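You operate a simulated robot arm through the tools that you are given. There is no shell and no other tool.

The job below is to be done with a simulated robot arm. You get a single attempt, and the scene is never put back.

TASK
Change the gauge on the tester for number 26.
Fine: let the pressure off and shut the gauge valve first; old gauge in the free seat; at the end release knob shut, gauge valve open.

The check looks at the end state, three seconds after you hand in, the way a careful person would. Anything else that was tipped, shoved, dropped, spilled or broken makes it a failure.

THE ROBOT
A 7-joint arm with a three-finger gripper, fixed in place. Base frame: the origin is at the foot of the arm, x ahead of it, y to its left, z up; the work surface is at about z = 0.78. Readings come in m, rad, newtons and seconds.
With the tool pointing down near the work surface it reaches from about 0.1 to 0.88 m from the base axis. Its first joint turns from -2.897 to 2.897 rad. Payload 2.94 kg.
The TCP is the grasp point between the finger pads, 0.03 m short of the fingertips. In the tool frame z runs along the fingers and y along their closing line. The gripper opens to 0.132 m. The gripper's body begins 0.107 m behind the TCP.
Orientation is that of the tool frame in the base frame, as a unit quaternion [w, x, y, z]. With the fingers straight down and closing along the base's y, the tool's x points along the base's -x, its y along +y and its z along -z.

THE INTERFACE
- The arm moves only by the tool arm_command. Its arguments are lists of equal length, an entry for each row: "claw": the finger opening in m, from 0 to 0.132; "slide": the shift along the base's x, y, z in m, a list of three; "dr": the turn, a rotation vector about the base's x, y, z in degrees, a list of three. In form: {"claw": [claw, ...], "slide": [[x, y, z], ...], "dr": [[wx, wy, wz], ...]}. A call has 1 to 20 rows; each row is the pose to reach, as a shift and turn from the pose commanded when the call began. Rows are played at 5 a second. More than 0.05 m and 0.15 rad between two rows, or a gripper value outside its range, and nothing of the call is played. A pose out of reach is approached as far as the arm can. The call stops where the force on the tool passes 40 N (or 10 N more than at its start, if that is more) or the arm is blocked; 0.2 s more then pass. Each finger halts on what it meets, pressing with about 39 N; the grip force reading is that of the motor and also rises with nothing between the fingers. The clock runs only during rows and for 0.2 s after the last one: add rows that repeat a pose to give the fingers time. The reply holds the time, the measured pose of the TCP, the force on the tool along the base axes, the opening and the grip force, in the units named above and with some noise, with the torque about the TCP (base axes, N m) and any sound that the robot's microphone picked up, and new pictures: "show" is both (left out), scene, wrist or none.
- Cameras (640 x 400 px; columns grow to the right, rows downward): "scene" is fixed at [0.0486, -0.6511, 1.4057]; the picture's right is [0.83, -0.56, 0.00], its down [-0.30, -0.45, -0.84] and it looks along [0.47, 0.69, -0.55] (base axes); focal length 313 px, centre (320, 200). "wrist" rides on the gripper at [0.072, 0.003, -0.144] in the tool frame; the picture's right is [-0.04, 1.00, 0.00], its down [-0.88, -0.04, -0.48] and it looks along [-0.47, -0.02, 0.88] (tool axes); focal length 256 px, centre (320, 200). There is no depth. A picture from a camera that has moved, and an enlarged one, comes with that camera's place and axes in the base frame and with its lens.
- slide_trunk(by): slides the trunk up (or, below 0, down) by that many m; the arm rides with it, the base frame stays. It gives what a move gives, with no picture.
- close_up(camera, box): a new picture of the part [left, top, right, bottom] of that camera's present view, enlarged. It takes no simulated time.
- sign_off(): hands the job in; it is judged then, once.

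Places have to be worked out from the pictures, the camera data and where the tool is seen. Open the gripper and draw the arm clear of the work before you hand the job in, unless the task says otherwise.

The tools are called after "Emit:" as name(argument=value, ...) on one line, values as JSON. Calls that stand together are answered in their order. arm_command: Moves the arm, as the interface text tells. Its arguments: {"type":"object","properties":{"claw":{"type":"array"},"slide":{"type":"array"},"dr":{"type":"array"},"show":{"type":"string","enum":["both","scene","wrist","none"]}},"required":["claw","slide","dr"]} The other tools are called the same way: slide_trunk (by) slides the trunk up or down; close_up (camera, box) takes an enlarged picture of a part of a camera's view; sign_off () hands the job in.

At the start:

```text
time: 0.0
position: [0.6685, 0.1095, 1.1456]
orientation: [0.0, 0.0, 1.0, 0.0]
force: [0.2, -0.3, 0.2]
moment: [-0.01, 0.01, 0.0]
gripper_width: 0.132
finger_force: 0.0
trunk travel left (down, up): [-0.25, 0.29]
```

scene: 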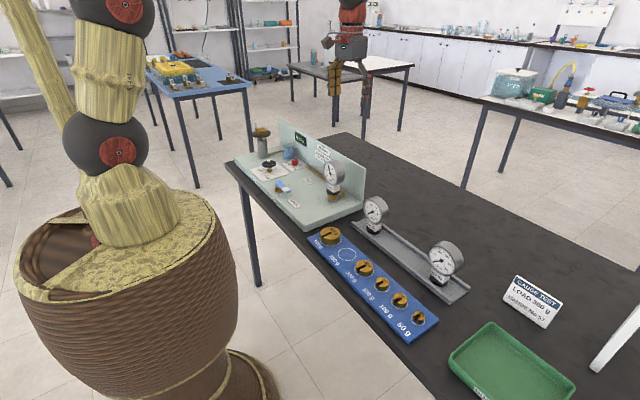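
wrist: 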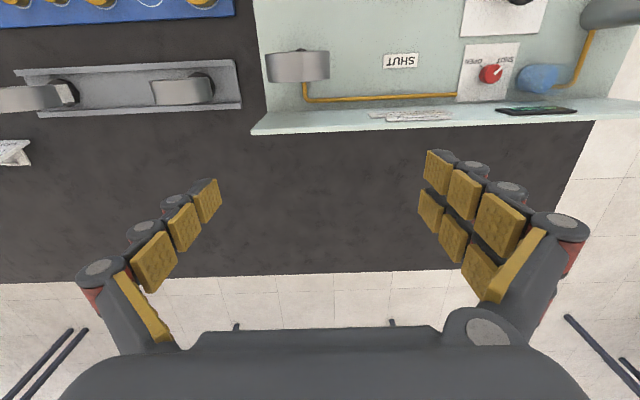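

I'll start by looking closely at the tester, the rack and the labels before moving anything.

Emit:
close_up(camera="scene", box=[220, 110, 380, 210])

Emit:
close_up(camera="scene", box=[340, 180, 500, 310])

Emit:
close_up(camera="wrist", box=[250, 0, 640, 150])

Emit:
close_up(camera="scene", box=[480, 250, 640, 350])

```text
4.00 times, centred on (300, 160) of scene
camera zoom: at [0.0486, -0.6511, 1.4057], right [0.83, -0.56, 0.0], down [-0.3, -0.45, -0.84], along [0.47, 0.69, -0.55], focal length 1254 px, centre (400, 360)
```

zoom: 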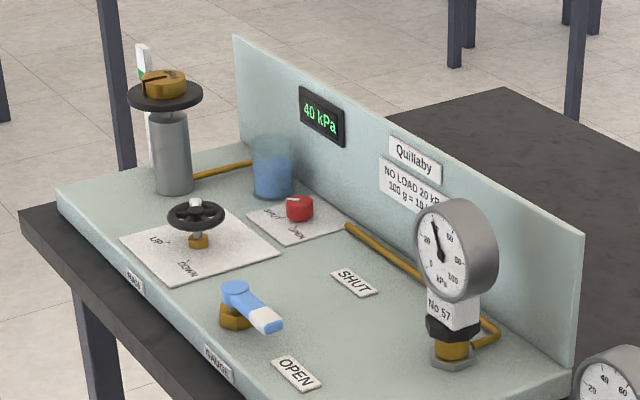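

```text
3.08 times, centred on (420, 245) of scene
camera zoom: at [0.0486, -0.6511, 1.4057], right [0.83, -0.56, 0.0], down [-0.3, -0.45, -0.84], along [0.47, 0.69, -0.55], focal length 964 px, centre (12, 62)
```

zoom: 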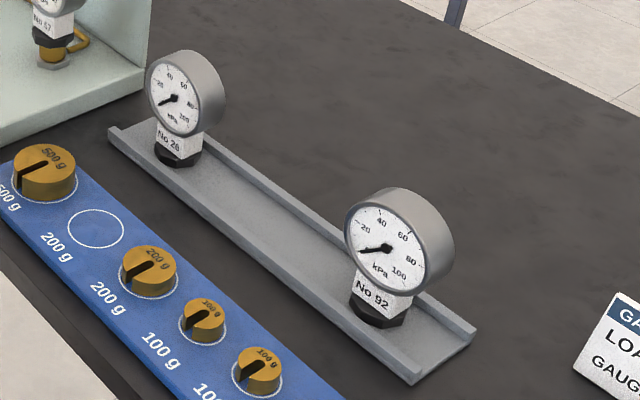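

```text
1.64 times, centred on (445, 75) of wrist
camera zoom: at [0.5951, 0.1135, 1.2898], right [0.04, 1.0, 0.0], down [0.88, -0.04, 0.48], along [0.47, -0.02, -0.88], focal length 420 px, centre (115, 405)
```

zoom: 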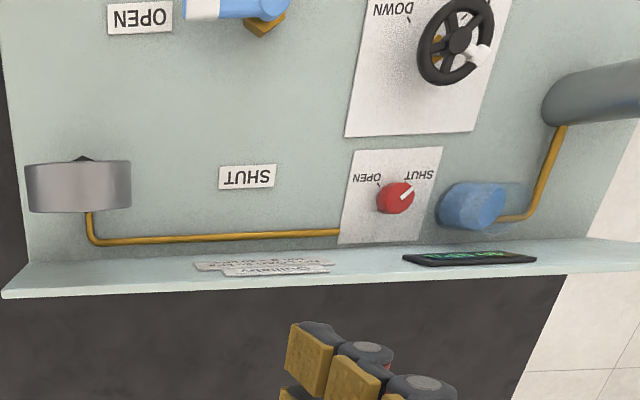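

```text
4.00 times, centred on (560, 300) of scene
camera zoom: at [0.0486, -0.6511, 1.4057], right [0.83, -0.56, 0.0], down [-0.3, -0.45, -0.84], along [0.47, 0.69, -0.55], focal length 1254 px, centre (-640, -200)
```

zoom: 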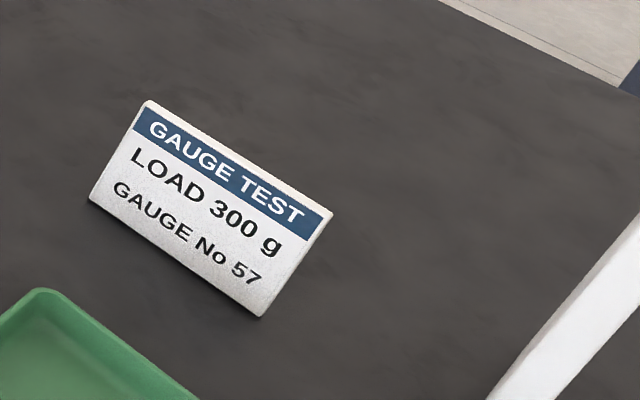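

The tester holds No 57. The rack has No 26 at its left end and No 92 toward the right, and the release knob appears to be at SHUT. I'll pull the arm back 0.2 m so the wrist camera sees the tester better.

Emit:
arm_command(claw=[0.132, 0.132, 0.132, 0.132, 0.132, 0.132], slide=[[-0.04, 0.01, 0], [-0.08, 0.03, 0.0], [-0.12, 0.05, 0], [-0.16, 0.07, 0], [-0.2, 0.09, 0], [-0.22, 0.1, 0]], dr=[[0, 0, 0], [0, 0, 0], [0, 0, 0], [0, 0, 0], [0, 0, 0], [0, 0, 0]])

```text
time: 1.4
position: [0.4467, 0.213, 1.1464]
orientation: [0.001, 0.001, 1.0, 0.001]
force: [-0.1, 0.1, 0.4]
moment: [0.01, 0.0, 0.02]
gripper_width: 0.1321
finger_force: 0.1
trunk travel left (down, up): [-0.25, 0.29]
camera wrist: at [0.3751, 0.2157, 1.29], right [0.04, 1.0, 0.0], down [0.88, -0.04, 0.48], along [0.48, -0.02, -0.88], focal length 256 px, centre (320, 200)
```

scene: 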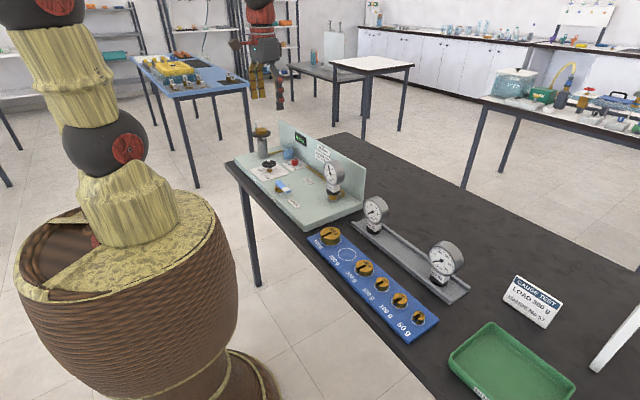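
wrist: 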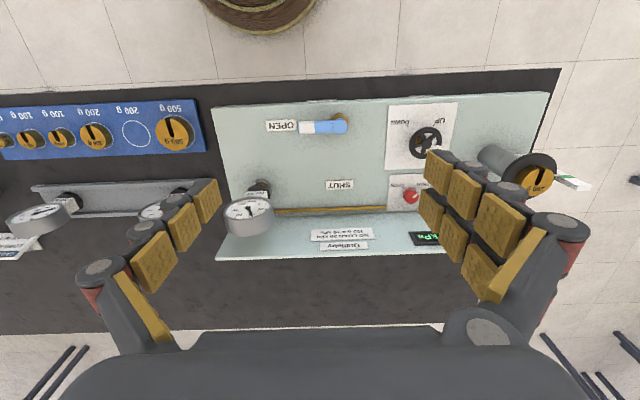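

The wrist camera now shows the whole tester. I'll enlarge both views so I can triangulate the lever, the knob and the gauge.

Emit:
close_up(camera="wrist", box=[210, 80, 370, 180])

Emit:
close_up(camera="wrist", box=[370, 80, 610, 260])

Emit:
close_up(camera="wrist", box=[200, 160, 360, 260])

Emit:
close_up(camera="wrist", box=[0, 90, 230, 250])

Emit:
close_up(camera="scene", box=[260, 155, 360, 220])

Emit:
close_up(camera="scene", box=[240, 110, 320, 160])

Emit:
close_up(camera="scene", box=[340, 190, 420, 240])

Emit:
close_up(camera="scene", box=[400, 230, 480, 310])

```text
4.00 times, centred on (290, 130) of wrist
camera zoom: at [0.3751, 0.2157, 1.29], right [0.04, 1.0, 0.0], down [0.88, -0.04, 0.48], along [0.48, -0.02, -0.88], focal length 1024 px, centre (440, 480)
```

zoom: 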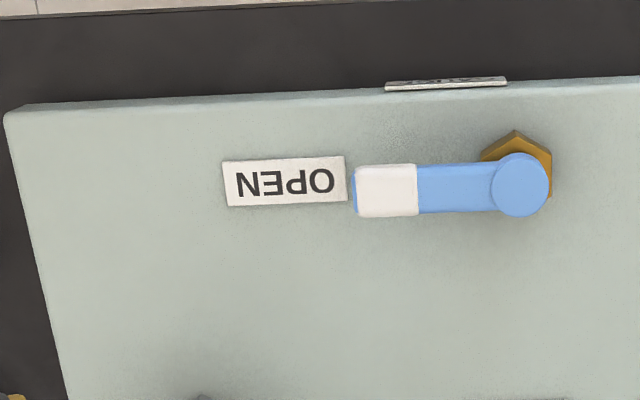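

```text
2.22 times, centred on (490, 170) of wrist
camera zoom: at [0.3751, 0.2157, 1.29], right [0.04, 1.0, 0.0], down [0.88, -0.04, 0.48], along [0.48, -0.02, -0.88], focal length 569 px, centre (-58, 267)
```

zoom: 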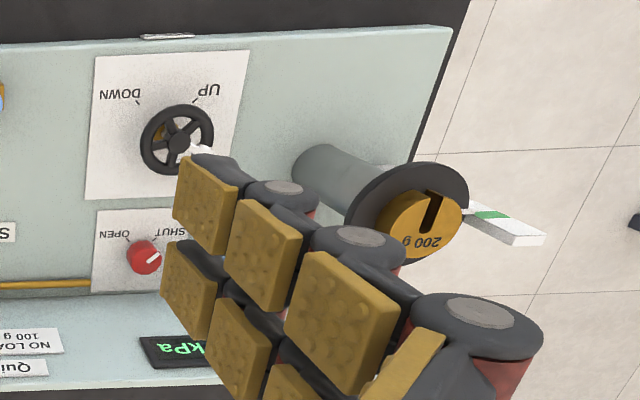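

```text
4.00 times, centred on (280, 210) of wrist
camera zoom: at [0.3751, 0.2157, 1.29], right [0.04, 1.0, 0.0], down [0.88, -0.04, 0.48], along [0.48, -0.02, -0.88], focal length 1024 px, centre (480, 160)
```

zoom: 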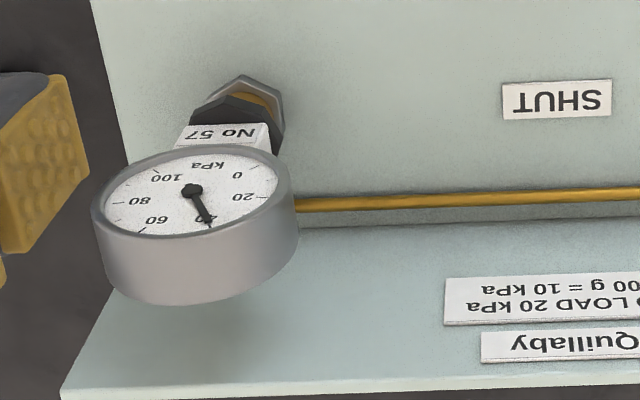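

```text
2.50 times, centred on (115, 170) of wrist
camera zoom: at [0.3751, 0.2157, 1.29], right [0.04, 1.0, 0.0], down [0.88, -0.04, 0.48], along [0.48, -0.02, -0.88], focal length 640 px, centre (832, 275)
```

zoom: 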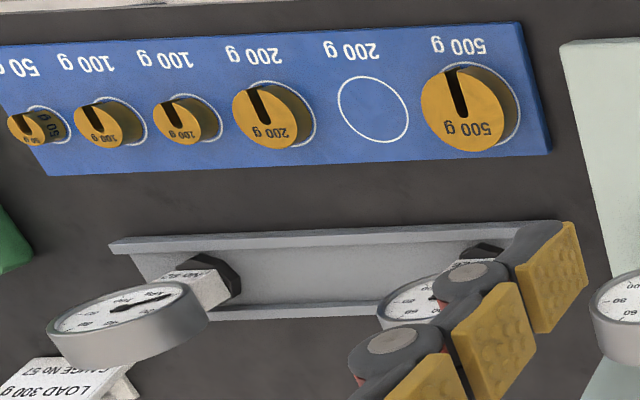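

```text
6.15 times, centred on (310, 188) of scene
camera zoom: at [0.0486, -0.6511, 1.4057], right [0.83, -0.56, 0.0], down [-0.3, -0.45, -0.84], along [0.47, 0.69, -0.55], focal length 1929 px, centre (382, 277)
```

zoom: 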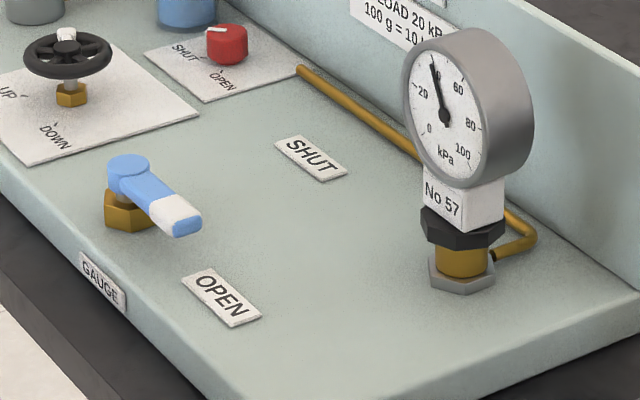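

```text
8.00 times, centred on (280, 135) of scene
camera zoom: at [0.0486, -0.6511, 1.4057], right [0.83, -0.56, 0.0], down [-0.3, -0.45, -0.84], along [0.47, 0.69, -0.55], focal length 2507 px, centre (640, 720)
```

zoom: 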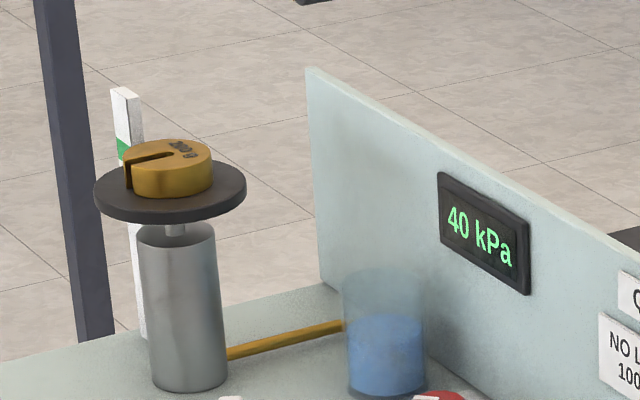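

```text
8.00 times, centred on (380, 215) of scene
camera zoom: at [0.0486, -0.6511, 1.4057], right [0.83, -0.56, 0.0], down [-0.3, -0.45, -0.84], along [0.47, 0.69, -0.55], focal length 2507 px, centre (-160, 80)
```

zoom: 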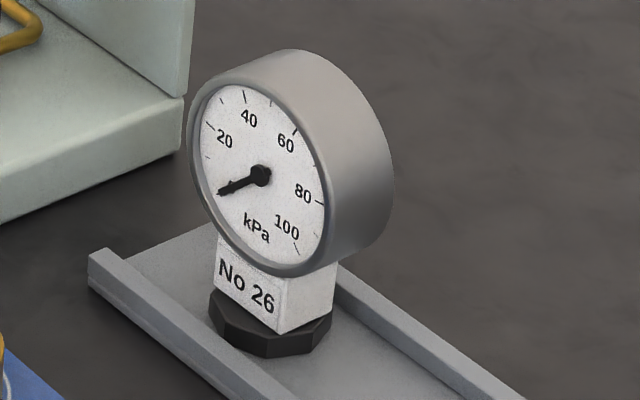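

```text
5.00 times, centred on (440, 270) of scene
camera zoom: at [0.0486, -0.6511, 1.4057], right [0.83, -0.56, 0.0], down [-0.3, -0.45, -0.84], along [0.47, 0.69, -0.55], focal length 1567 px, centre (-280, -150)
```

zoom: 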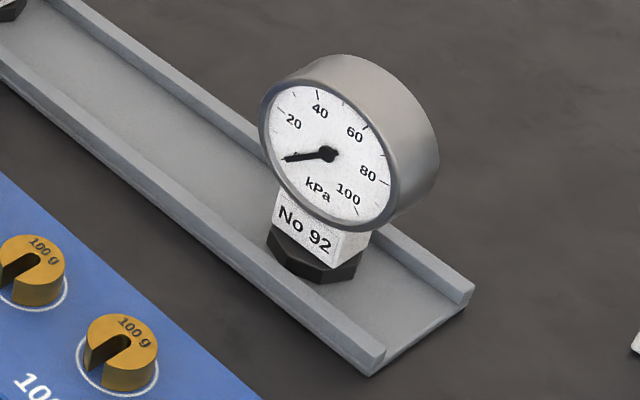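

From the two views I put the lever pivot near (0.472, 0.243, 0.847), the knob near (0.62, 0.388, 0.83) and the top of the back plate near z 0.936. I'll move over the knob for a closer look.

Emit:
arm_command(claw=[0.132, 0.132, 0.132, 0.132, 0.132, 0.132], slide=[[0.03, 0.03, 0], [0.06, 0.06, -0.01], [0.09, 0.09, -0.03], [0.12, 0.12, -0.05], [0.14, 0.15, -0.06], [0.145, 0.165, -0.06]], dr=[[0, 0, 0], [0, 0, 0], [0, 0, 0], [0, 0, 0], [0, 0, 0], [0, 0, 0]])

Emit:
close_up(camera="wrist", box=[220, 60, 460, 210])

```text
time: 2.8
position: [0.5903, 0.3762, 1.0857]
orientation: [0.0, 0.0, 1.0, 0.0]
force: [-0.2, -0.6, -0.1]
moment: [-0.01, 0.04, 0.02]
gripper_width: 0.1317
finger_force: 0.1
trunk travel left (down, up): [-0.25, 0.29]
camera wrist: at [0.519, 0.3797, 1.2298], right [0.04, 1.0, 0.0], down [0.88, -0.04, 0.48], along [0.48, -0.02, -0.88], focal length 256 px, centre (320, 200)
```

scene: 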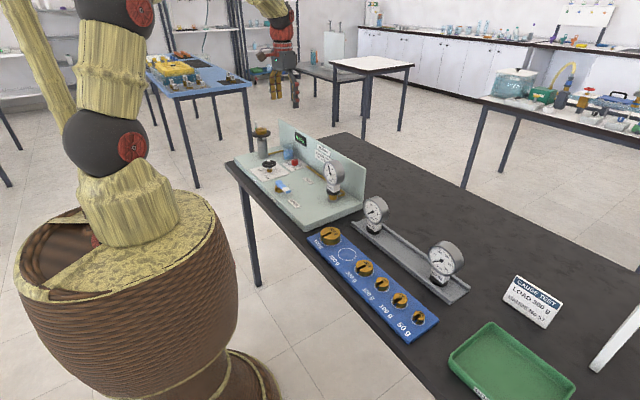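
wrist: 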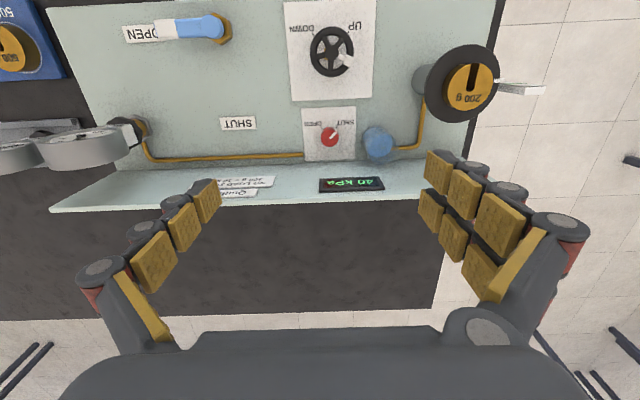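

```text
2.67 times, centred on (340, 135) of wrist
camera zoom: at [0.519, 0.3797, 1.2298], right [0.04, 1.0, 0.0], down [0.88, -0.04, 0.48], along [0.48, -0.02, -0.88], focal length 683 px, centre (267, 373)
```

zoom: 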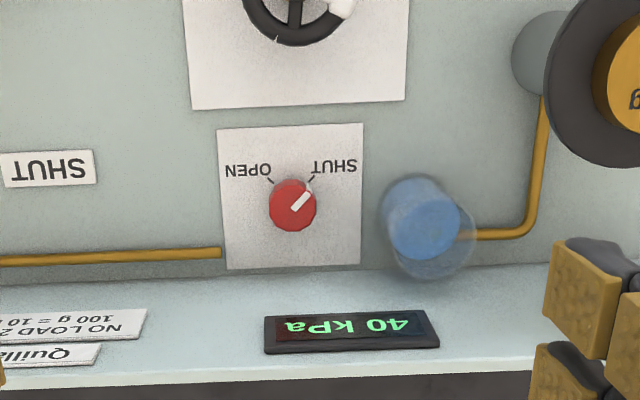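

The knob pointer sits at SHUT, about 90° clockwise of OPEN, and the knob centre is near (0.622, 0.390). I'll first hold still to check the pose noise.

Emit:
arm_command(claw=[0.132, 0.132], slide=[[0, 0, 0], [0, 0, 0]], dr=[[0, 0, 0], [0, 0, 0]], show="none")

Emit:
arm_command(claw=[0.132], slide=[[0, 0, 0]], dr=[[0, 0, 0]], show="none")

```text
time: 3.4
position: [0.5923, 0.3751, 1.0871]
orientation: [0.0, 0.0, 1.0, -0.001]
force: [-0.5, 0.7, -0.5]
moment: [0.0, -0.03, 0.05]
gripper_width: 0.132
finger_force: 0.1
trunk travel left (down, up): [-0.25, 0.29]
```

```text
time: 3.8
position: [0.5909, 0.3755, 1.0862]
orientation: [0.0, 0.001, 1.0, 0.0]
force: [0.4, 1.0, 0.3]
moment: [0.01, 0.02, -0.02]
gripper_width: 0.1319
finger_force: 0.1
trunk travel left (down, up): [-0.25, 0.29]
```

The noise is about 1 mm. Next I'll rotate the tool -45°, narrow the fingers and come to about z 0.94 above the knob.

Emit:
arm_command(claw=[0.11, 0.09, 0.07, 0.055, 0.055, 0.055, 0.055, 0.055], slide=[[0.01, 0.005, 0], [0.02, 0.01, -0.01], [0.031, 0.014, -0.03], [0.031, 0.014, -0.06], [0.031, 0.014, -0.09], [0.031, 0.014, -0.12], [0.031, 0.014, -0.146], [0.031, 0.014, -0.146]], dr=[[0, 0, -7.5], [0, 0, -15], [0, 0, -22.5], [0, 0, -30], [0, 0, -37.5], [0, 0, -45], [0, 0, -45], [0, 0, -45]])

Emit:
close_up(camera="wrist", box=[220, 60, 460, 210])

Emit:
close_up(camera="scene", box=[240, 90, 340, 190])

```text
time: 5.6
position: [0.6239, 0.3871, 0.9399]
orientation: [0.0, 0.384, 0.924, 0.0]
force: [-1.8, 0.7, 0.4]
moment: [0.03, 0.0, 0.01]
gripper_width: 0.0547
finger_force: 0.0
trunk travel left (down, up): [-0.25, 0.29]
camera wrist: at [0.5748, 0.4417, 1.0844], right [0.74, 0.68, 0.0], down [0.59, -0.65, 0.48], along [0.32, -0.35, -0.88], focal length 256 px, centre (320, 200)
```

scene: 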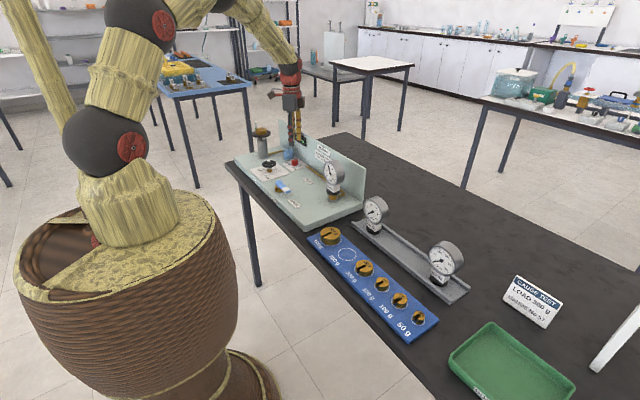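
wrist: 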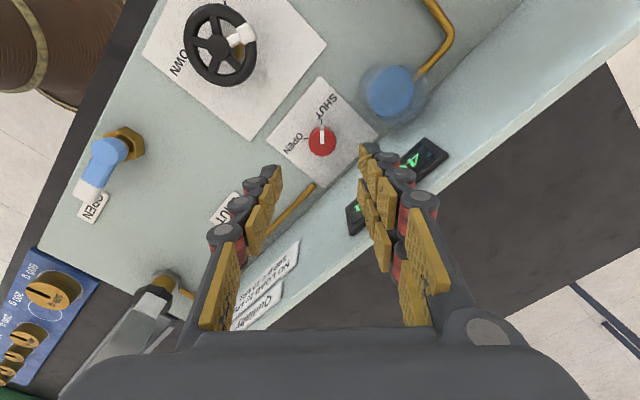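

```text
2.67 times, centred on (340, 135) of wrist
camera zoom: at [0.5748, 0.4417, 1.0844], right [0.74, 0.68, 0.0], down [0.59, -0.65, 0.48], along [0.32, -0.35, -0.88], focal length 683 px, centre (267, 373)
```

zoom: 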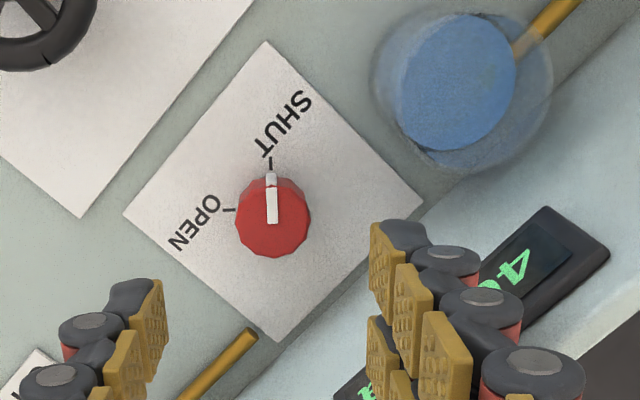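

```text
4.00 times, centred on (290, 140) of scene
camera zoom: at [0.0486, -0.6511, 1.4057], right [0.83, -0.56, 0.0], down [-0.3, -0.45, -0.84], along [0.47, 0.69, -0.55], focal length 1254 px, centre (440, 440)
```

zoom: 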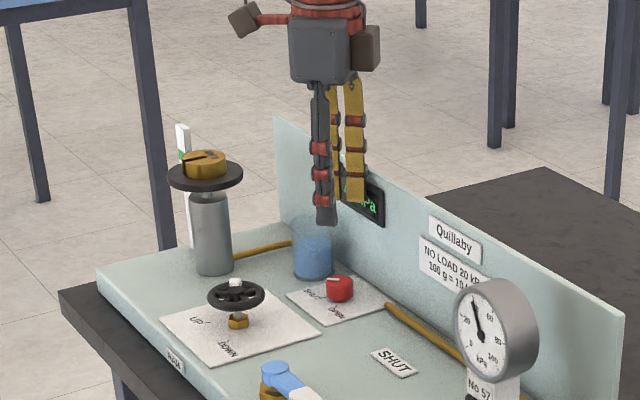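

The knob is centred between the fingers to within about 2 mm, with its top near z 0.826. I'll narrow the fingers to 0.045 and go down to z 0.843.

Emit:
arm_command(claw=[0.045, 0.045, 0.045, 0.045, 0.045, 0.045], slide=[[0.001, 0.001, -0.02], [0.0017, 0.0017, -0.045], [0.0017, 0.0017, -0.07], [0.0017, 0.0017, -0.085], [0.0017, 0.0017, -0.096], [0.0017, 0.0017, -0.096]], dr=[[0, 0, 0], [0, 0, 0], [0, 0, 0], [0, 0, 0], [0, 0, 0], [0, 0, 0]])

Emit:
close_up(camera="wrist", box=[240, 100, 400, 200])

Emit:
close_up(camera="scene", box=[260, 120, 340, 170])

```text
time: 7.0
position: [0.6254, 0.3914, 0.8455]
orientation: [0.0, 0.382, 0.924, -0.001]
force: [-0.7, 0.0, 0.0]
moment: [-0.02, -0.03, -0.02]
gripper_width: 0.0451
finger_force: 0.1
trunk travel left (down, up): [-0.25, 0.29]
camera wrist: at [0.5763, 0.4446, 0.9886], right [0.74, 0.68, 0.0], down [0.59, -0.65, 0.48], along [0.32, -0.35, -0.88], focal length 256 px, centre (320, 200)
```

scene: 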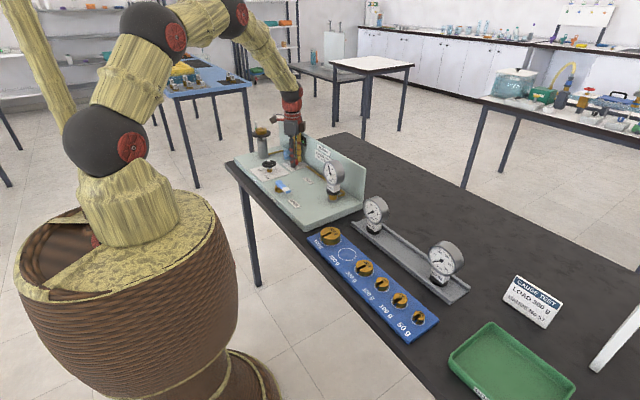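
wrist: 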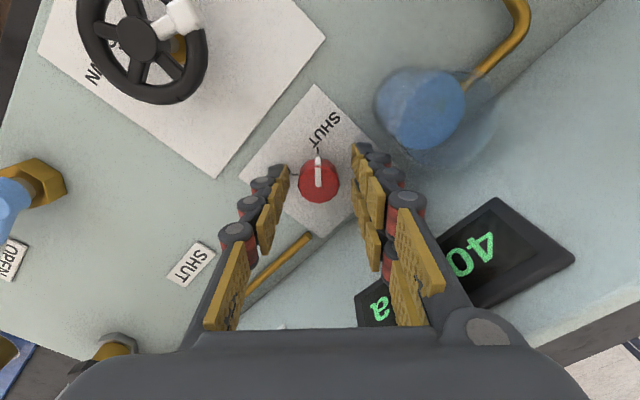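

```text
4.00 times, centred on (320, 150) of wrist
camera zoom: at [0.5763, 0.4446, 0.9886], right [0.74, 0.68, 0.0], down [0.59, -0.65, 0.48], along [0.32, -0.35, -0.88], focal length 1024 px, centre (320, 400)
```

zoom: 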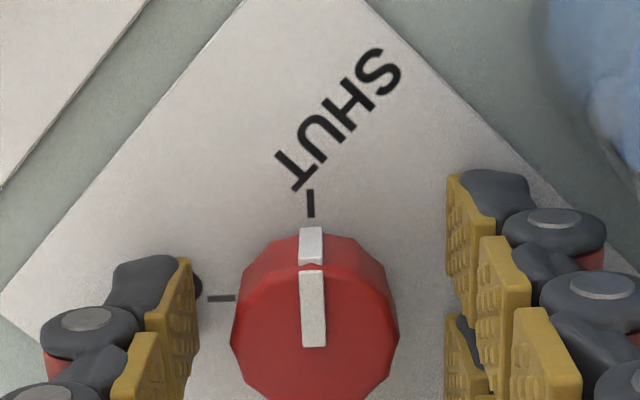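

```text
8.00 times, centred on (300, 145) of scene
camera zoom: at [0.0486, -0.6511, 1.4057], right [0.83, -0.56, 0.0], down [-0.3, -0.45, -0.84], along [0.47, 0.69, -0.55], focal length 2507 px, centre (480, 640)
```

zoom: 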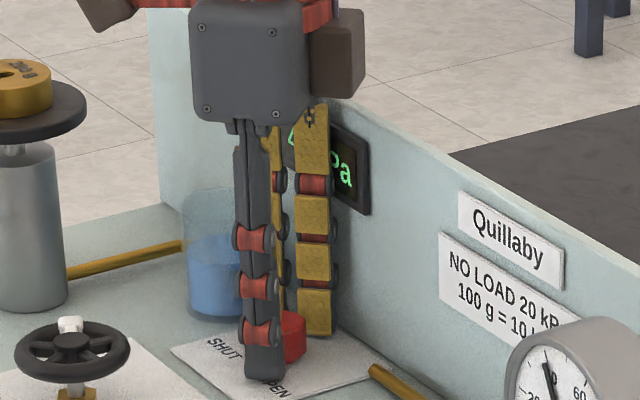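

The fingertips straddle the knob, which is about 28 mm across. I'll close on it now.

Emit:
arm_command(claw=[0.035, 0.022, 0.022, 0.022], slide=[[0, 0, 0], [0, 0, 0], [0, 0, 0], [0, 0, 0]], dr=[[0, 0, 0], [0, 0, 0], [0, 0, 0], [0, 0, 0]], show="wrist")

```text
time: 8.0
position: [0.6245, 0.3896, 0.846]
orientation: [-0.001, 0.383, 0.924, 0.0]
force: [-3.4, -2.3, 0.0]
moment: [-0.14, 0.12, 0.04]
gripper_width: 0.0265
finger_force: 36.6
trunk travel left (down, up): [-0.25, 0.29]
camera wrist: at [0.5758, 0.4441, 0.9885], right [0.74, 0.68, 0.0], down [0.59, -0.65, 0.48], along [0.32, -0.35, -0.88], focal length 256 px, centre (320, 200)
```

wrist: 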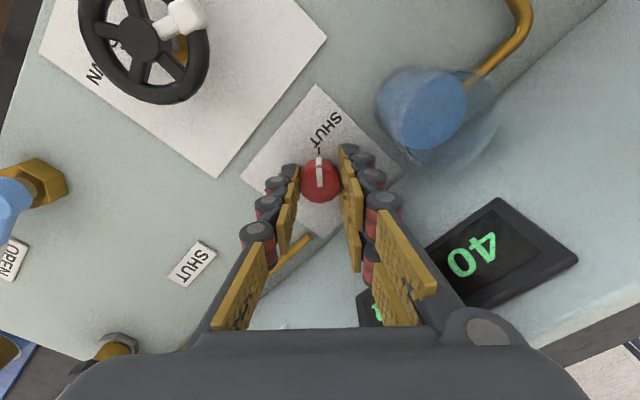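

The knob is gripped at 26.5 mm with only small side forces. I'll turn it +90° (counterclockwise from above) to OPEN.

Emit:
arm_command(claw=[0.022, 0.022, 0.022, 0.022, 0.022, 0.022, 0.022, 0.022, 0.022, 0.022, 0.022, 0.022, 0.022], slide=[[-0.0005, -0.0005, 0], [-0.001, -0.001, 0], [-0.001, -0.001, 0], [-0.001, -0.001, 0], [-0.001, -0.001, 0], [-0.001, -0.001, 0], [-0.001, -0.001, 0], [-0.001, -0.001, 0], [-0.001, -0.001, 0], [-0.001, -0.001, 0], [-0.001, -0.001, 0], [-0.001, -0.001, 0], [-0.001, -0.001, 0]], dr=[[0, 0, 7.5], [0, 0, 15], [0, 0, 22.5], [0, 0, 30], [0, 0, 37.5], [0, 0, 45], [0, 0, 52.5], [0, 0, 60], [0, 0, 67.5], [0, 0, 75], [0, 0, 82.5], [0, 0, 90], [0, 0, 90]])

Emit:
close_up(camera="wrist", box=[240, 100, 400, 200])

Emit:
close_up(camera="scene", box=[240, 110, 340, 175])

```text
time: 10.8
position: [0.6243, 0.3891, 0.8454]
orientation: [0.0, -0.384, 0.923, 0.0]
force: [1.2, -2.5, 8.9]
moment: [-0.31, 0.18, 0.0]
gripper_width: 0.0262
finger_force: 45.2
trunk travel left (down, up): [-0.25, 0.29]
camera wrist: at [0.5711, 0.3409, 0.9884], right [-0.68, 0.74, 0.0], down [0.65, 0.59, 0.48], along [0.35, 0.32, -0.88], focal length 256 px, centre (320, 200)
```

scene: 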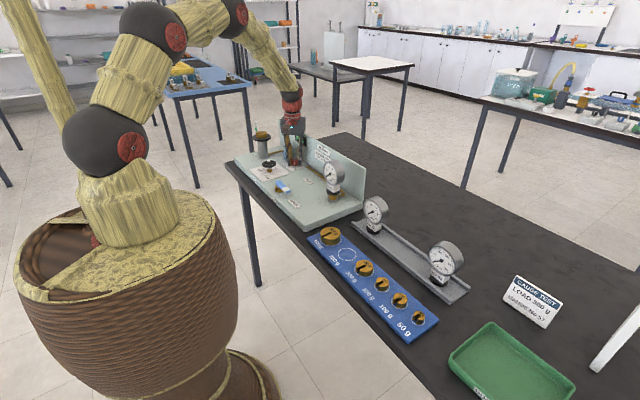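
wrist: 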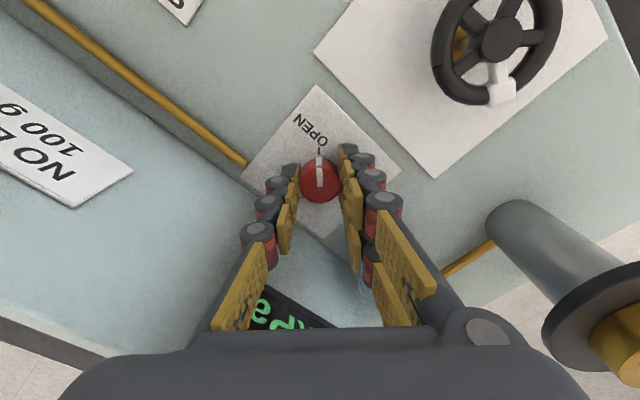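

```text
4.00 times, centred on (320, 150) of wrist
camera zoom: at [0.5711, 0.3409, 0.9884], right [-0.68, 0.74, 0.0], down [0.65, 0.59, 0.48], along [0.35, 0.32, -0.88], focal length 1024 px, centre (320, 400)
```

zoom: 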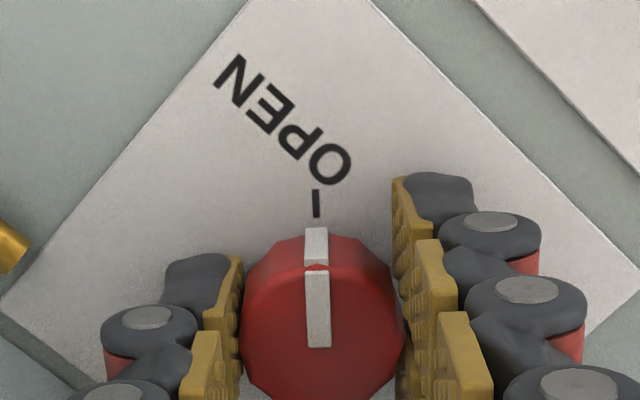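

```text
6.15 times, centred on (290, 142) of scene
camera zoom: at [0.0486, -0.6511, 1.4057], right [0.83, -0.56, 0.0], down [-0.3, -0.45, -0.84], along [0.47, 0.69, -0.55], focal length 1929 px, centre (505, 554)
```

zoom: 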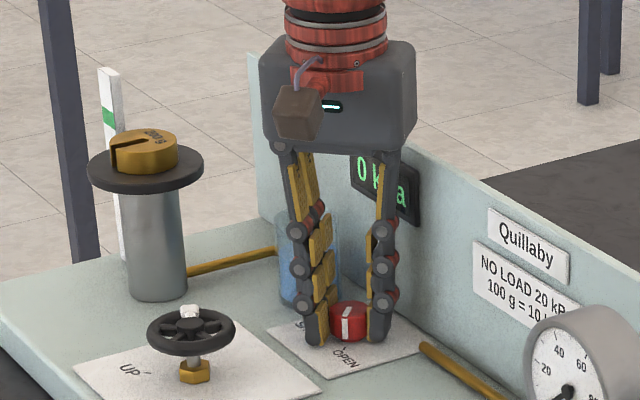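

The display reads 0 kPa, the gauge needle is at zero and the pointer is on OPEN. I'll release, lift clear, and move above the near side of the valve lever with the claw closed.

Emit:
arm_command(claw=[0.035, 0.045, 0.045, 0.045, 0.045, 0.045, 0.04, 0.03, 0.02, 0.01, 0.0, 0.0, 0.0, 0.0], slide=[[0, 0, 0], [0, 0, 0], [0, 0, 0], [0, 0, 0.04], [0, 0, 0.08], [0, 0, 0.12], [-0.02, -0.02, 0.15], [-0.05, -0.05, 0.155], [-0.08, -0.08, 0.155], [-0.11, -0.11, 0.155], [-0.14, -0.14, 0.155], [-0.16, -0.17, 0.155], [-0.184, -0.197, 0.155], [-0.184, -0.197, 0.155]], dr=[[0, 0, 0], [0, 0, 0], [0, 0, 0], [0, 0, 0], [0, 0, 0], [0, 0, 0], [0, 0, -7.5], [0, 0, -15], [0, 0, -22.5], [0, 0, -30], [0, 0, -37.5], [0, 0, -45], [0, 0, -45], [0, 0, -45]])

Emit:
close_up(camera="wrist", box=[220, 40, 460, 190])

Emit:
close_up(camera="scene", box=[240, 110, 360, 210])

```text
time: 13.8
position: [0.4404, 0.1931, 1.0005]
orientation: [0.0, 0.0, 1.0, 0.0]
force: [-1.1, 0.7, -0.1]
moment: [0.02, -0.01, 0.0]
gripper_width: 0.0003
finger_force: 28.4
trunk travel left (down, up): [-0.25, 0.29]
camera wrist: at [0.3673, 0.197, 1.1438], right [0.04, 1.0, 0.0], down [0.88, -0.04, 0.48], along [0.47, -0.02, -0.88], focal length 256 px, centre (320, 200)
```

scene: 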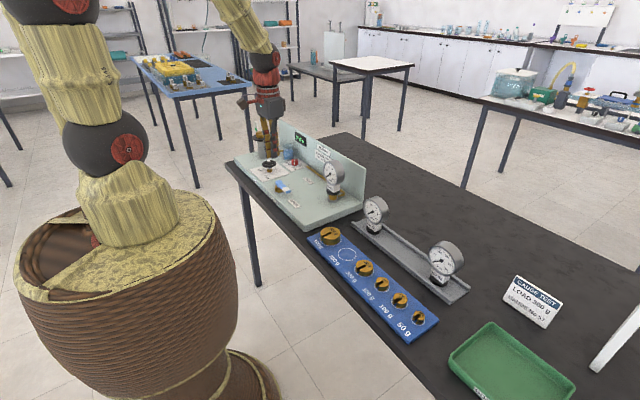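
wrist: 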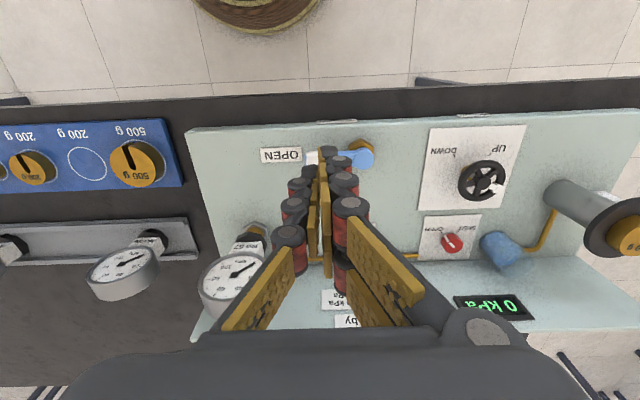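

```text
2.67 times, centred on (340, 115) of wrist
camera zoom: at [0.3673, 0.197, 1.1438], right [0.04, 1.0, 0.0], down [0.88, -0.04, 0.48], along [0.47, -0.02, -0.88], focal length 683 px, centre (267, 427)
```

zoom: 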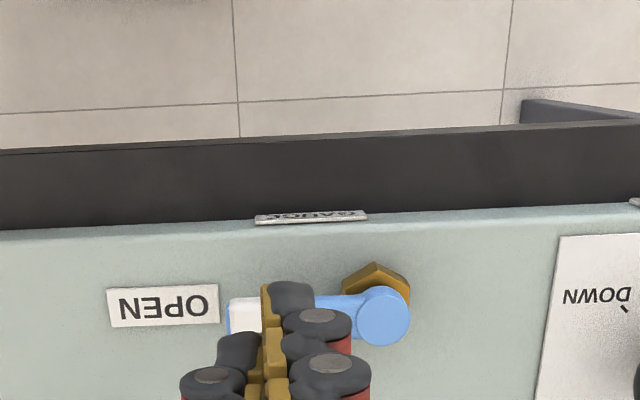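

```text
4.00 times, centred on (300, 160) of scene
camera zoom: at [0.0486, -0.6511, 1.4057], right [0.83, -0.56, 0.0], down [-0.3, -0.45, -0.84], along [0.47, 0.69, -0.55], focal length 1254 px, centre (400, 360)
```

zoom: 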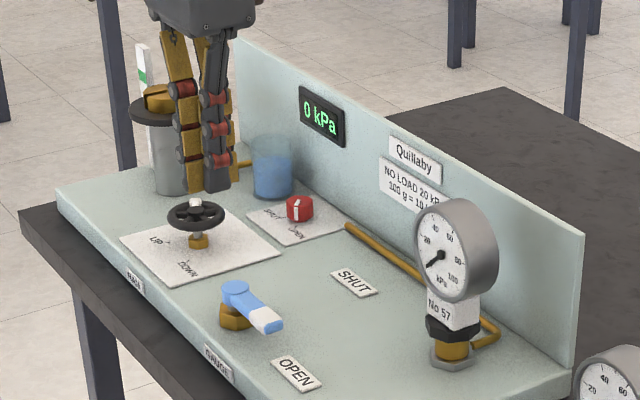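

The pivot refines to (0.472, 0.245) and the lever reaches y 0.175. I'll go straight down on its near side to z 0.853.

Emit:
arm_command(claw=[0, 0, 0, 0, 0, 0], slide=[[0, 0, -0.04], [0, 0, -0.08], [0, 0, -0.11], [0, 0, -0.13], [0, 0, -0.1475], [0, 0, -0.1475]], dr=[[0, 0, 0], [0, 0, 0], [0, 0, 0], [0, 0, 0], [0, 0, 0], [0, 0, 0]])

Emit:
close_up(camera="wrist", box=[220, 100, 460, 250])

Emit:
close_up(camera="scene", box=[250, 150, 330, 200])

```text
time: 15.2
position: [0.4414, 0.1936, 0.8523]
orientation: [-0.001, 0.0, 1.0, 0.0]
force: [0.2, 0.2, 0.1]
moment: [0.01, 0.01, -0.01]
gripper_width: 0.0
finger_force: 28.6
trunk travel left (down, up): [-0.25, 0.29]
camera wrist: at [0.3682, 0.1964, 0.9959], right [0.04, 1.0, 0.0], down [0.88, -0.04, 0.48], along [0.48, -0.02, -0.88], focal length 256 px, centre (320, 200)
```

scene: 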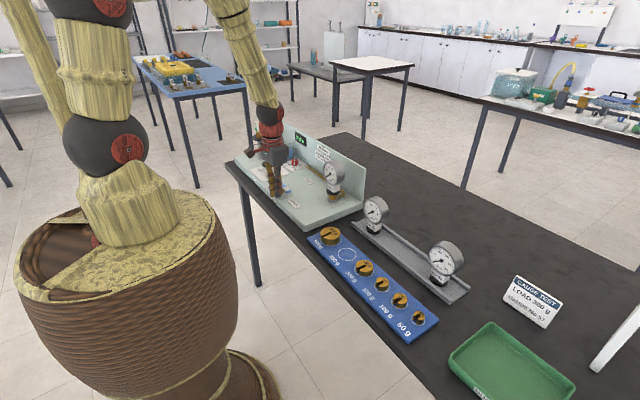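
wrist: 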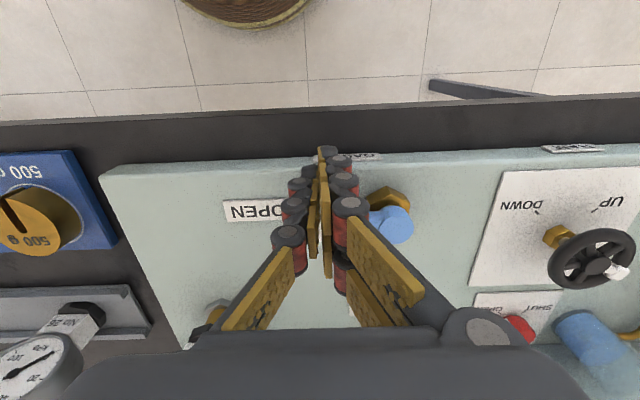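

```text
2.67 times, centred on (340, 175) of wrist
camera zoom: at [0.3682, 0.1964, 0.9959], right [0.04, 1.0, 0.0], down [0.88, -0.04, 0.48], along [0.48, -0.02, -0.88], focal length 683 px, centre (267, 267)
```

zoom: 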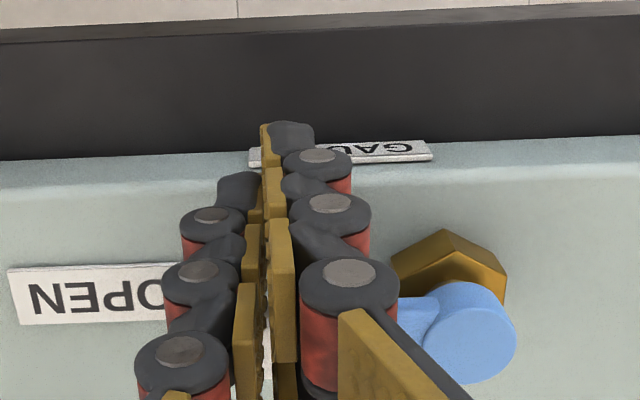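

```text
8.00 times, centred on (290, 175) of scene
camera zoom: at [0.0486, -0.6511, 1.4057], right [0.83, -0.56, 0.0], down [-0.3, -0.45, -0.84], along [0.47, 0.69, -0.55], focal length 2507 px, centre (560, 400)
```

zoom: 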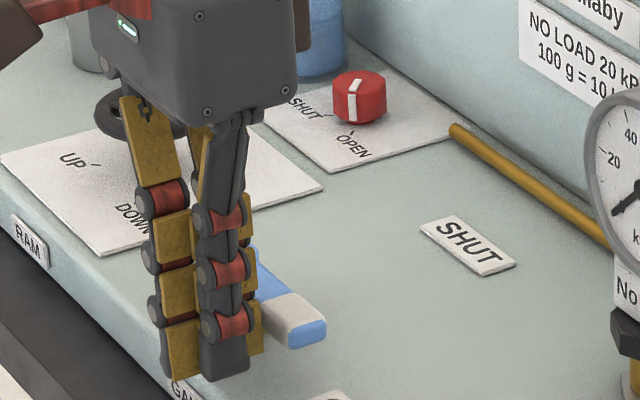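

The fingers are beside the lever with a clear gap, and the tips are above the base. I'll sweep them around the pivot toward SHUT.

Emit:
arm_command(claw=[0, 0, 0, 0, 0, 0, 0, 0, 0, 0, 0, 0, 0, 0, 0], slide=[[0.0068, 0, 0], [0.0137, 0, 0], [0.021, -0.002, 0], [0.028, -0.003, 0], [0.0355, -0.0028, 0], [0.0426, -0.0019, 0], [0.0497, 0.0002, 0], [0.0565, 0.0028, 0], [0.063, 0.0067, 0], [0.0686, 0.0109, 0], [0.0738, 0.0163, 0], [0.0782, 0.0219, 0], [0.0818, 0.0283, 0], [0.0847, 0.034, 0], [0.0847, 0.034, 0]], dr=[[0, 0, 0], [0, 0, 0], [0, 0, 0], [0, 0, 0], [0, 0, 0], [0, 0, 0], [0, 0, 0], [0, 0, 0], [0, 0, 0], [0, 0, 0], [0, 0, 0], [0, 0, 0], [0, 0, 0], [0, 0, 0], [0, 0, 0]])

Emit:
close_up(camera="wrist", box=[220, 50, 460, 200])

Emit:
close_up(camera="scene", box=[250, 150, 330, 200])

```text
time: 18.2
position: [0.5209, 0.2203, 0.8514]
orientation: [-0.005, 0.0, 1.0, -0.002]
force: [-0.8, -29.9, 17.3]
moment: [0.1, 0.03, 0.1]
gripper_width: 0.0
finger_force: 28.8
trunk travel left (down, up): [-0.25, 0.29]
stopped in row 15: the force on the tool passed its limit at 47 N (the readings are from after the stop); the commanded pose is now the measured one
camera wrist: at [0.4495, 0.224, 0.9955], right [0.04, 1.0, -0.01], down [0.88, -0.03, 0.47], along [0.47, -0.03, -0.88], focal length 256 px, centre (320, 200)
```

scene: 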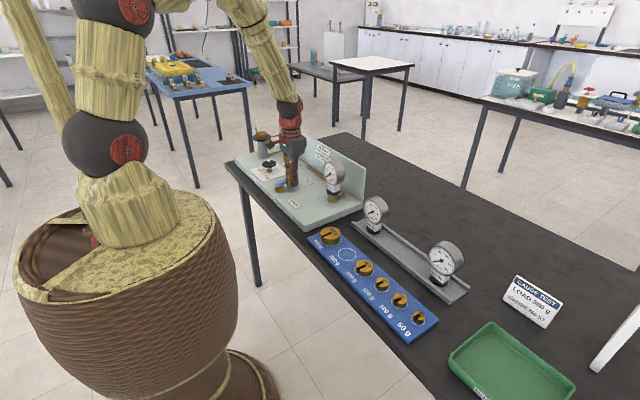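
wrist: 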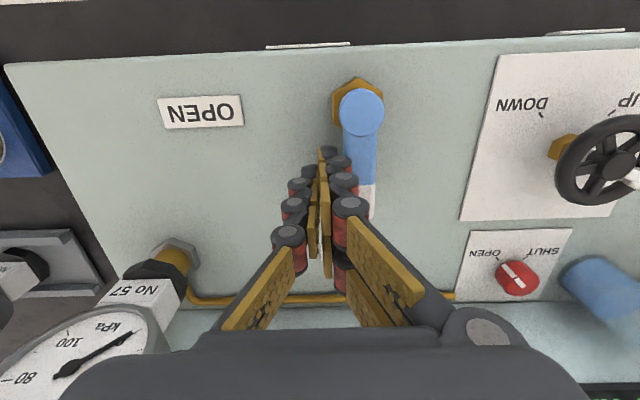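

```text
2.67 times, centred on (340, 125) of wrist
camera zoom: at [0.4495, 0.224, 0.9955], right [0.04, 1.0, -0.01], down [0.88, -0.03, 0.47], along [0.47, -0.03, -0.88], focal length 683 px, centre (267, 400)
```

zoom: 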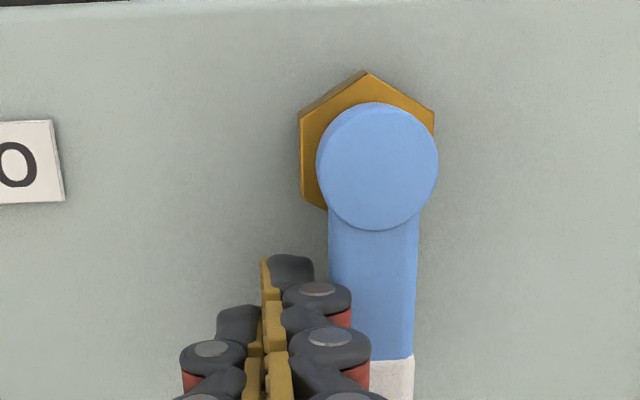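

```text
8.00 times, centred on (290, 175) of scene
camera zoom: at [0.0486, -0.6511, 1.4057], right [0.83, -0.56, 0.0], down [-0.3, -0.45, -0.84], along [0.47, 0.69, -0.55], focal length 2507 px, centre (560, 400)
```

zoom: 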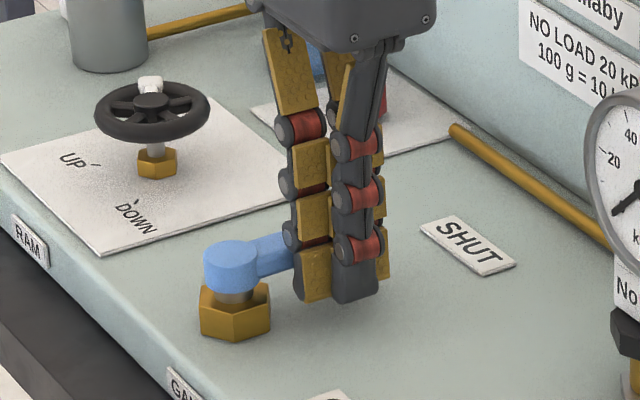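

The lever hit its stop pointing straight to SHUT. I'll back off, rise, and go look at the rack, opening the claw on the way.

Emit:
arm_command(claw=[0, 0, 0, 0, 0, 0, 0.02, 0.04, 0.06, 0.08, 0.1, 0.12, 0.13, 0.13, 0.13, 0.13, 0.13], slide=[[0, -0.01, 0], [0, -0.02, 0], [0, -0.02, 0.04], [0, -0.02, 0.08], [0, -0.02, 0.12], [0, -0.02, 0.16], [0, -0.05, 0.2], [0, -0.09, 0.22], [0, -0.13, 0.22], [0, -0.17, 0.22], [0, -0.21, 0.22], [0, -0.25, 0.22], [0, -0.29, 0.22], [0, -0.33, 0.22], [0, -0.37, 0.22], [0, -0.41, 0.22], [0, -0.43, 0.22]], dr=[[0, 0, 0], [0, 0, 0], [0, 0, 0], [0, 0, 0], [0, 0, 0], [0, 0, 0], [0, 0, 0], [0, 0, 0], [0, 0, 0], [0, 0, 0], [0, 0, 0], [0, 0, 0], [0, 0, 0], [0, 0, 0], [0, 0, 0], [0, 0, 0], [0, 0, 0]])

Emit:
close_up(camera="scene", box=[250, 130, 370, 210])

Emit:
close_up(camera="wrist", box=[130, 60, 450, 260])

```text
time: 21.8
position: [0.5197, -0.2082, 1.0684]
orientation: [-0.004, -0.001, 1.0, -0.002]
force: [0.6, -0.1, 0.8]
moment: [0.02, -0.01, 0.0]
gripper_width: 0.13
finger_force: 0.0
trunk travel left (down, up): [-0.25, 0.29]
camera wrist: at [0.449, -0.2039, 1.2129], right [0.04, 1.0, -0.01], down [0.88, -0.03, 0.47], along [0.47, -0.03, -0.88], focal length 256 px, centre (320, 200)
```

scene: 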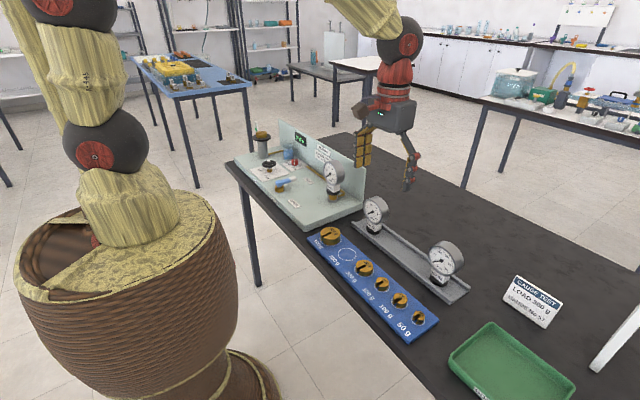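
wrist: 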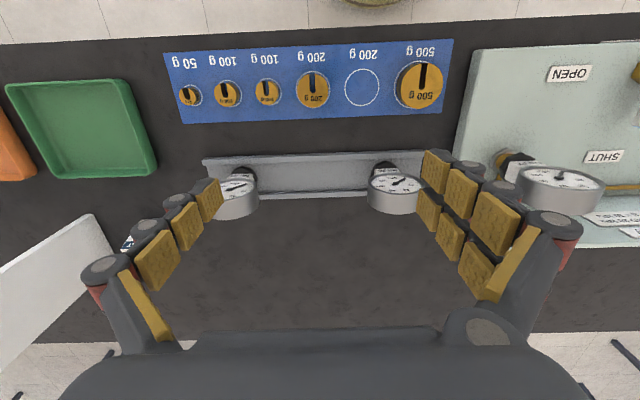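

```text
5.00 times, centred on (310, 170) of scene
camera zoom: at [0.0486, -0.6511, 1.4057], right [0.83, -0.56, 0.0], down [-0.3, -0.45, -0.84], along [0.47, 0.69, -0.55], focal length 1567 px, centre (370, 350)
```

zoom: 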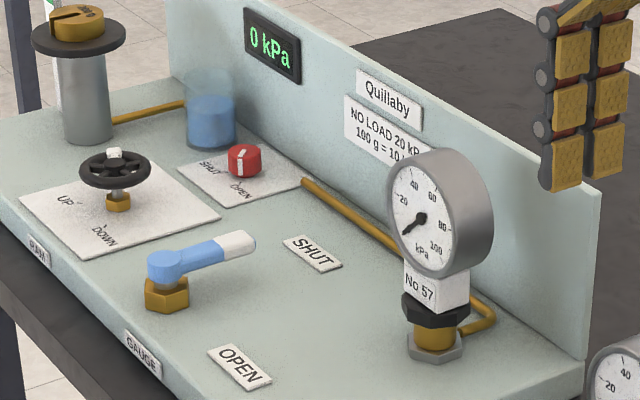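

```text
2.00 times, centred on (290, 160) of wrist
camera zoom: at [0.449, -0.2039, 1.2129], right [0.04, 1.0, -0.01], down [0.88, -0.03, 0.47], along [0.47, -0.03, -0.88], focal length 512 px, centre (380, 280)
```

zoom: 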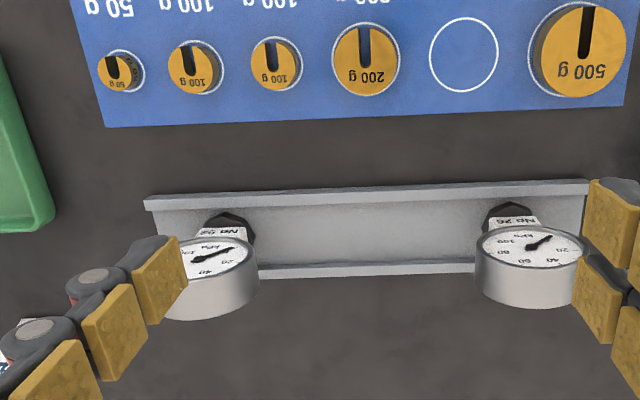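

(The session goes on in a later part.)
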